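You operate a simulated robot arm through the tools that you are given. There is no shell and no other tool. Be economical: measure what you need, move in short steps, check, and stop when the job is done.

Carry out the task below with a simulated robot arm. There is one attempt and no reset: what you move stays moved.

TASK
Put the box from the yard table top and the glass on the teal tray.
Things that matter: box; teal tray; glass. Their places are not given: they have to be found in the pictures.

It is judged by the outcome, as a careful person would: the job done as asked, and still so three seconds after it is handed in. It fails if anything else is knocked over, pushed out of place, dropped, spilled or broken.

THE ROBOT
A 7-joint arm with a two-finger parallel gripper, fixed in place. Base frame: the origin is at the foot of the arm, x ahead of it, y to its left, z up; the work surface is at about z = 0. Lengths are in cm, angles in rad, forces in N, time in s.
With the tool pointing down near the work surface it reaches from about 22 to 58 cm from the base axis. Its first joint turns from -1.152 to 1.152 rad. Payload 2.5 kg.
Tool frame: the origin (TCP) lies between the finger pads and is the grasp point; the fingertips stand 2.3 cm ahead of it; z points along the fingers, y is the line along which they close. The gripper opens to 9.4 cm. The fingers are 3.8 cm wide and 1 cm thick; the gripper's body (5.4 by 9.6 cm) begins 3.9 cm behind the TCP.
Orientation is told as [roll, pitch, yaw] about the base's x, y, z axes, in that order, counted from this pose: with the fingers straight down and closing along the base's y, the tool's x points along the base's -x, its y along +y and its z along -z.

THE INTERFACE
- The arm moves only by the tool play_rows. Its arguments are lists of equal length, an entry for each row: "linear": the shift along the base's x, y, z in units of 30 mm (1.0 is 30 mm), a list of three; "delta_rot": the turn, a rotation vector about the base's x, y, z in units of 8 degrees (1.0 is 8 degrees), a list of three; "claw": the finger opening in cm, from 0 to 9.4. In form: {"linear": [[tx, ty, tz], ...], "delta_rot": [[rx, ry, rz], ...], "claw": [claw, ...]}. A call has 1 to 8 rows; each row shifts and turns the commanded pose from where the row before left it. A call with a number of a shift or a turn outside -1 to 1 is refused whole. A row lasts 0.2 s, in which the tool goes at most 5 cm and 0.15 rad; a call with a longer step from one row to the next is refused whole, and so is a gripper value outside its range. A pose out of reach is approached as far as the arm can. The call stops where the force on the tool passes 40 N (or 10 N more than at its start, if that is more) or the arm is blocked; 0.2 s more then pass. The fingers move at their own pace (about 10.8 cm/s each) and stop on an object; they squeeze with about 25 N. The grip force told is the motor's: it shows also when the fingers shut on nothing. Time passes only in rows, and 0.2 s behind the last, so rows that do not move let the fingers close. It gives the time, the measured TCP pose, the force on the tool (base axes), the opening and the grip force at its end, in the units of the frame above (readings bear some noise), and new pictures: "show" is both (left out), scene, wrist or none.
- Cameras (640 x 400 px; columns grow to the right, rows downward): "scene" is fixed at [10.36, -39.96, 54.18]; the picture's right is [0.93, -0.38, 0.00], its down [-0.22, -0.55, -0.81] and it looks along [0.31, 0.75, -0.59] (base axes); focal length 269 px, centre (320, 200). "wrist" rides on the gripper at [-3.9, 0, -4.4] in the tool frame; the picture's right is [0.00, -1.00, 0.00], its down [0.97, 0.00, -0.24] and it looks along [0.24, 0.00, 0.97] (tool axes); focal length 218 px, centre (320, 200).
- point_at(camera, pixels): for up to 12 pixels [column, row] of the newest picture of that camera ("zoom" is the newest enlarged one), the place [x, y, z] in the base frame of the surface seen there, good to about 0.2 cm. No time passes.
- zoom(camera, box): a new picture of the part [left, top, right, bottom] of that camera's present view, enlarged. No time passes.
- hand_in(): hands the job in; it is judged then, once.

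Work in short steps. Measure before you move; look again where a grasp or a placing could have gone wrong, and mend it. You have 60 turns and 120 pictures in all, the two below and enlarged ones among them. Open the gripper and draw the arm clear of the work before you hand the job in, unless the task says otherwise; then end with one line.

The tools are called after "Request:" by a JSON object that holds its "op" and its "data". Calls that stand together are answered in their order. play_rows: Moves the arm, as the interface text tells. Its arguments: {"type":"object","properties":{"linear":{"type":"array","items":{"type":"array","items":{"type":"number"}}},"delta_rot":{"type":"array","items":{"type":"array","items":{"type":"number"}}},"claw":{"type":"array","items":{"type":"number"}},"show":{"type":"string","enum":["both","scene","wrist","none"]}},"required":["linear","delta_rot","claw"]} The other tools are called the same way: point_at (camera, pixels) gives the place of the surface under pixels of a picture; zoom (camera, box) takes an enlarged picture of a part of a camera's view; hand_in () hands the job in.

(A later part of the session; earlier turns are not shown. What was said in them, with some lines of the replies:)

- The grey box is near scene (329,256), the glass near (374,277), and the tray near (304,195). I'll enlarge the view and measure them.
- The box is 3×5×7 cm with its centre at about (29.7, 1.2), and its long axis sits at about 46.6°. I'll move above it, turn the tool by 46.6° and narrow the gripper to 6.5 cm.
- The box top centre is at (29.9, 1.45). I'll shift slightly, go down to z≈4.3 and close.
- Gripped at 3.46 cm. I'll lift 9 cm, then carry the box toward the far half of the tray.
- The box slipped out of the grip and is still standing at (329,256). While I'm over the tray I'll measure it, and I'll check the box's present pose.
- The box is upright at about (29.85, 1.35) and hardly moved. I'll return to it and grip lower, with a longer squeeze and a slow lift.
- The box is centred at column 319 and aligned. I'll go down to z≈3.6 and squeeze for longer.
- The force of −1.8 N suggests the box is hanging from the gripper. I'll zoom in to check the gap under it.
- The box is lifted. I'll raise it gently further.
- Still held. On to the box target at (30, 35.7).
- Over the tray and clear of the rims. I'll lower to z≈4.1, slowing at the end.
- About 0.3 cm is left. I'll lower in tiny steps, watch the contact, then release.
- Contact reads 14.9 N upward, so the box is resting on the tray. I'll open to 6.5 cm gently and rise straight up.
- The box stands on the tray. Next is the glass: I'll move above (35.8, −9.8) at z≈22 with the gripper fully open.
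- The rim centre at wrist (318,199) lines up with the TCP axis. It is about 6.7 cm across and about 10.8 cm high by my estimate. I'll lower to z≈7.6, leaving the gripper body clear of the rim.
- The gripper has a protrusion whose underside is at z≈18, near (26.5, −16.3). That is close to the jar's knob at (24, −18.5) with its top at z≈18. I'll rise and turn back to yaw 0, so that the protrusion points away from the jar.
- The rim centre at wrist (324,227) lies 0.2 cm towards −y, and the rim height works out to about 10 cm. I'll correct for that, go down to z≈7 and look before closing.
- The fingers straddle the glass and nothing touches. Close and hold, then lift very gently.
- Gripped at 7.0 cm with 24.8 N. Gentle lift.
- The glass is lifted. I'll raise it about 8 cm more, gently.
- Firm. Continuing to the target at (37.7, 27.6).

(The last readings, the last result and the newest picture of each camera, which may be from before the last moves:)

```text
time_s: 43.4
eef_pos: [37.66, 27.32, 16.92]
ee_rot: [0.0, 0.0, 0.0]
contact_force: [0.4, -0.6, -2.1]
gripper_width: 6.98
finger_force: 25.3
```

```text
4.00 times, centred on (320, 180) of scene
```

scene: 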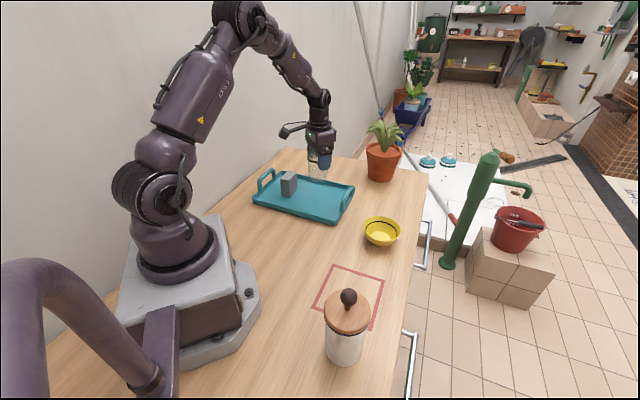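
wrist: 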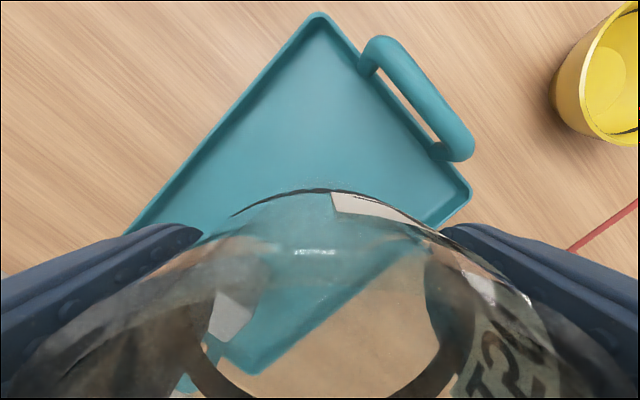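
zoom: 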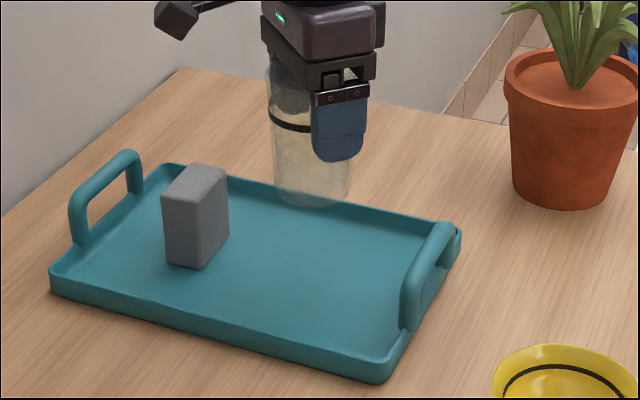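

Over the tray's clear half. I'll lower to z≈7.9, slowing down, then feel for contact.

Request:
{"op": "play_rows", "data": {"linear": [[0, 0, -0.2], [0, 0, -0.4], [0, 0, -0.5], [0, 0, -0.5], [0, 0, -0.5], [0, 0, -0.45], [0, 0, -0.3], [0, 0, -0.15]], "delta_rot": [[0, 0, 0], [0, 0, 0], [0, 0, 0], [0, 0, 0], [0, 0, 0], [0, 0, 0], [0, 0, 0], [0, 0, 0]], "claw": [5, 5, 5, 5, 5, 5, 5, 5], "show": "none"}}

Request:
{"op": "play_rows", "data": {"linear": [[0, 0, -0.03], [0, 0, -0.03], [0, 0, -0.03], [0, 0, 0]], "delta_rot": [[0, 0, 0], [0, 0, 0], [0, 0, 0], [0, 0, 0]], "claw": [5, 5, 5, 5], "show": "scene"}}

Request:
{"op": "zoom", "data": {"camera": "scene", "box": [240, 130, 400, 230]}}

```text
time_s: 45.2
eef_pos: [37.73, 27.35, 7.81]
ee_rot: [0.0, -0.002, 0.0]
contact_force: [0.2, 0.3, -2.3]
gripper_width: 6.98
finger_force: 25.1
```

```text
time_s: 46.2
eef_pos: [37.67, 27.39, 7.58]
ee_rot: [0.003, -0.004, 0.001]
contact_force: [-0.9, -0.8, 9.8]
gripper_width: 6.92
finger_force: 25.1
```

scene: 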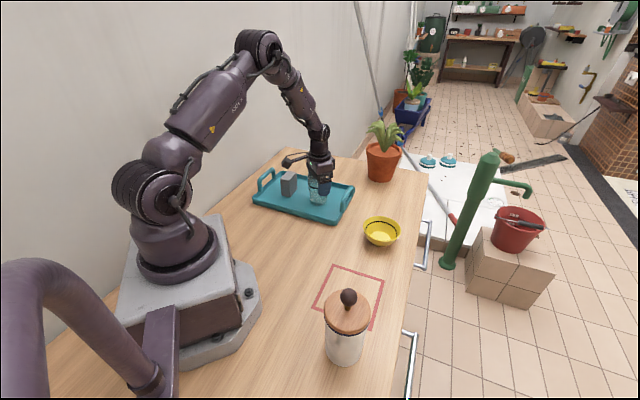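

```text
4.00 times, centred on (320, 180) of scene
```

zoom: 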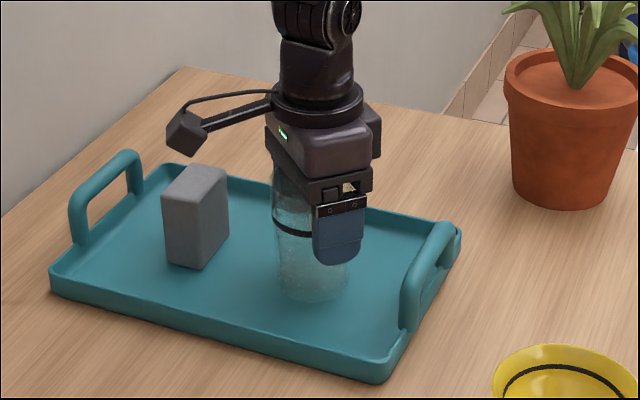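

Contact reads 9.8 N upward, so the glass stands on the tray floor. I'll open slowly and rise straight up.

Request:
{"op": "play_rows", "data": {"linear": [[0, 0, 0], [0, 0, 0], [0, 0, 0], [0, 0, 0], [0, 0, 0.2], [0, 0, 0.5], [0, 0, 0.8], [0, 0, 0.8]], "delta_rot": [[0, 0, 0], [0, 0, 0], [0, 0, 0], [0, 0, 0], [0, 0, 0], [0, 0, 0], [0, 0, 0], [0, 0, 0]], "claw": [7.3, 8.0, 9.4, 9.4, 9.4, 9.4, 9.4, 9.4], "show": "none"}}

Request:
{"op": "play_rows", "data": {"linear": [[0, 0, 1], [0, 0, 1], [0, 0, 1], [0, 0, 1], [0, 0, 0]], "delta_rot": [[0, 0, 0], [0, 0, 0], [0, 0, 0], [0, 0, 0], [0, 0, 0]], "claw": [9.4, 9.4, 9.4, 9.4, 9.4]}}

Request:
{"op": "zoom", "data": {"camera": "scene", "box": [240, 130, 400, 230]}}

```text
time_s: 48.0
eef_pos: [37.49, 27.47, 14.32]
ee_rot: [-0.001, 0.001, 0.0]
contact_force: [0.1, 0.1, 0.5]
gripper_width: 9.41
finger_force: 0.0
```

```text
time_s: 49.2
eef_pos: [37.41, 27.22, 26.42]
ee_rot: [0.0, 0.001, -0.001]
contact_force: [-1.1, -0.4, -0.3]
gripper_width: 9.4
finger_force: 0.1
```

scene: 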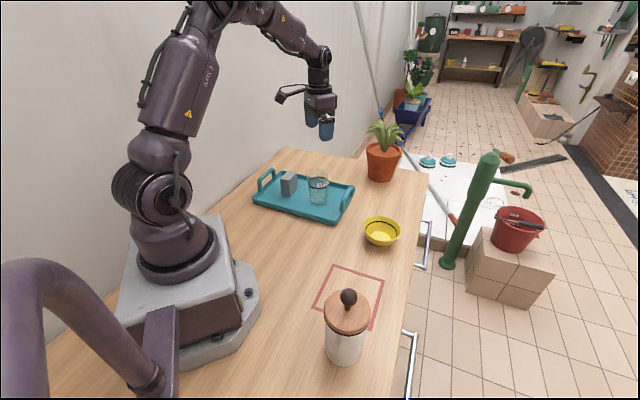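
wrist: 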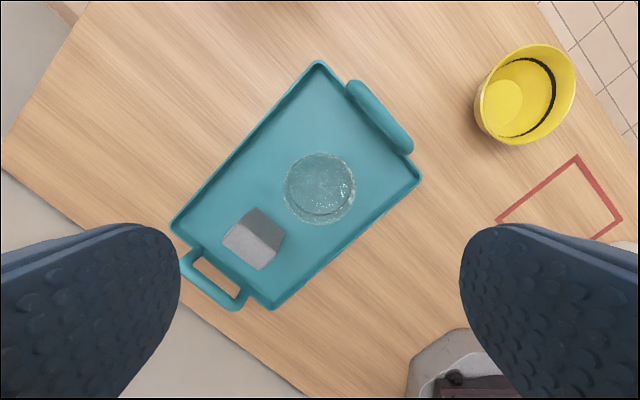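

```text
4.00 times, centred on (320, 180) of scene
```

zoom: 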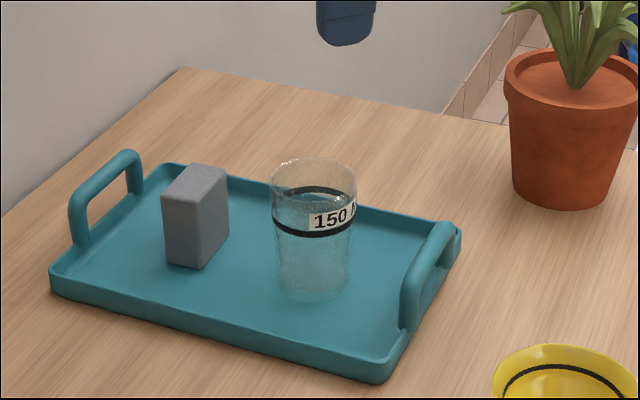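

The box and the glass both stand upright on the tray, everything else looks to be where it was, and the open gripper is well clear. Handing in.

Request:
{"op": "hand_in", "data": {}}

```text
The job is handed in.
```

The box and the glass are both standing upright on the teal tray, and nothing else was moved. The box slipped from my first grip but stayed standing, and the second try carried it over.
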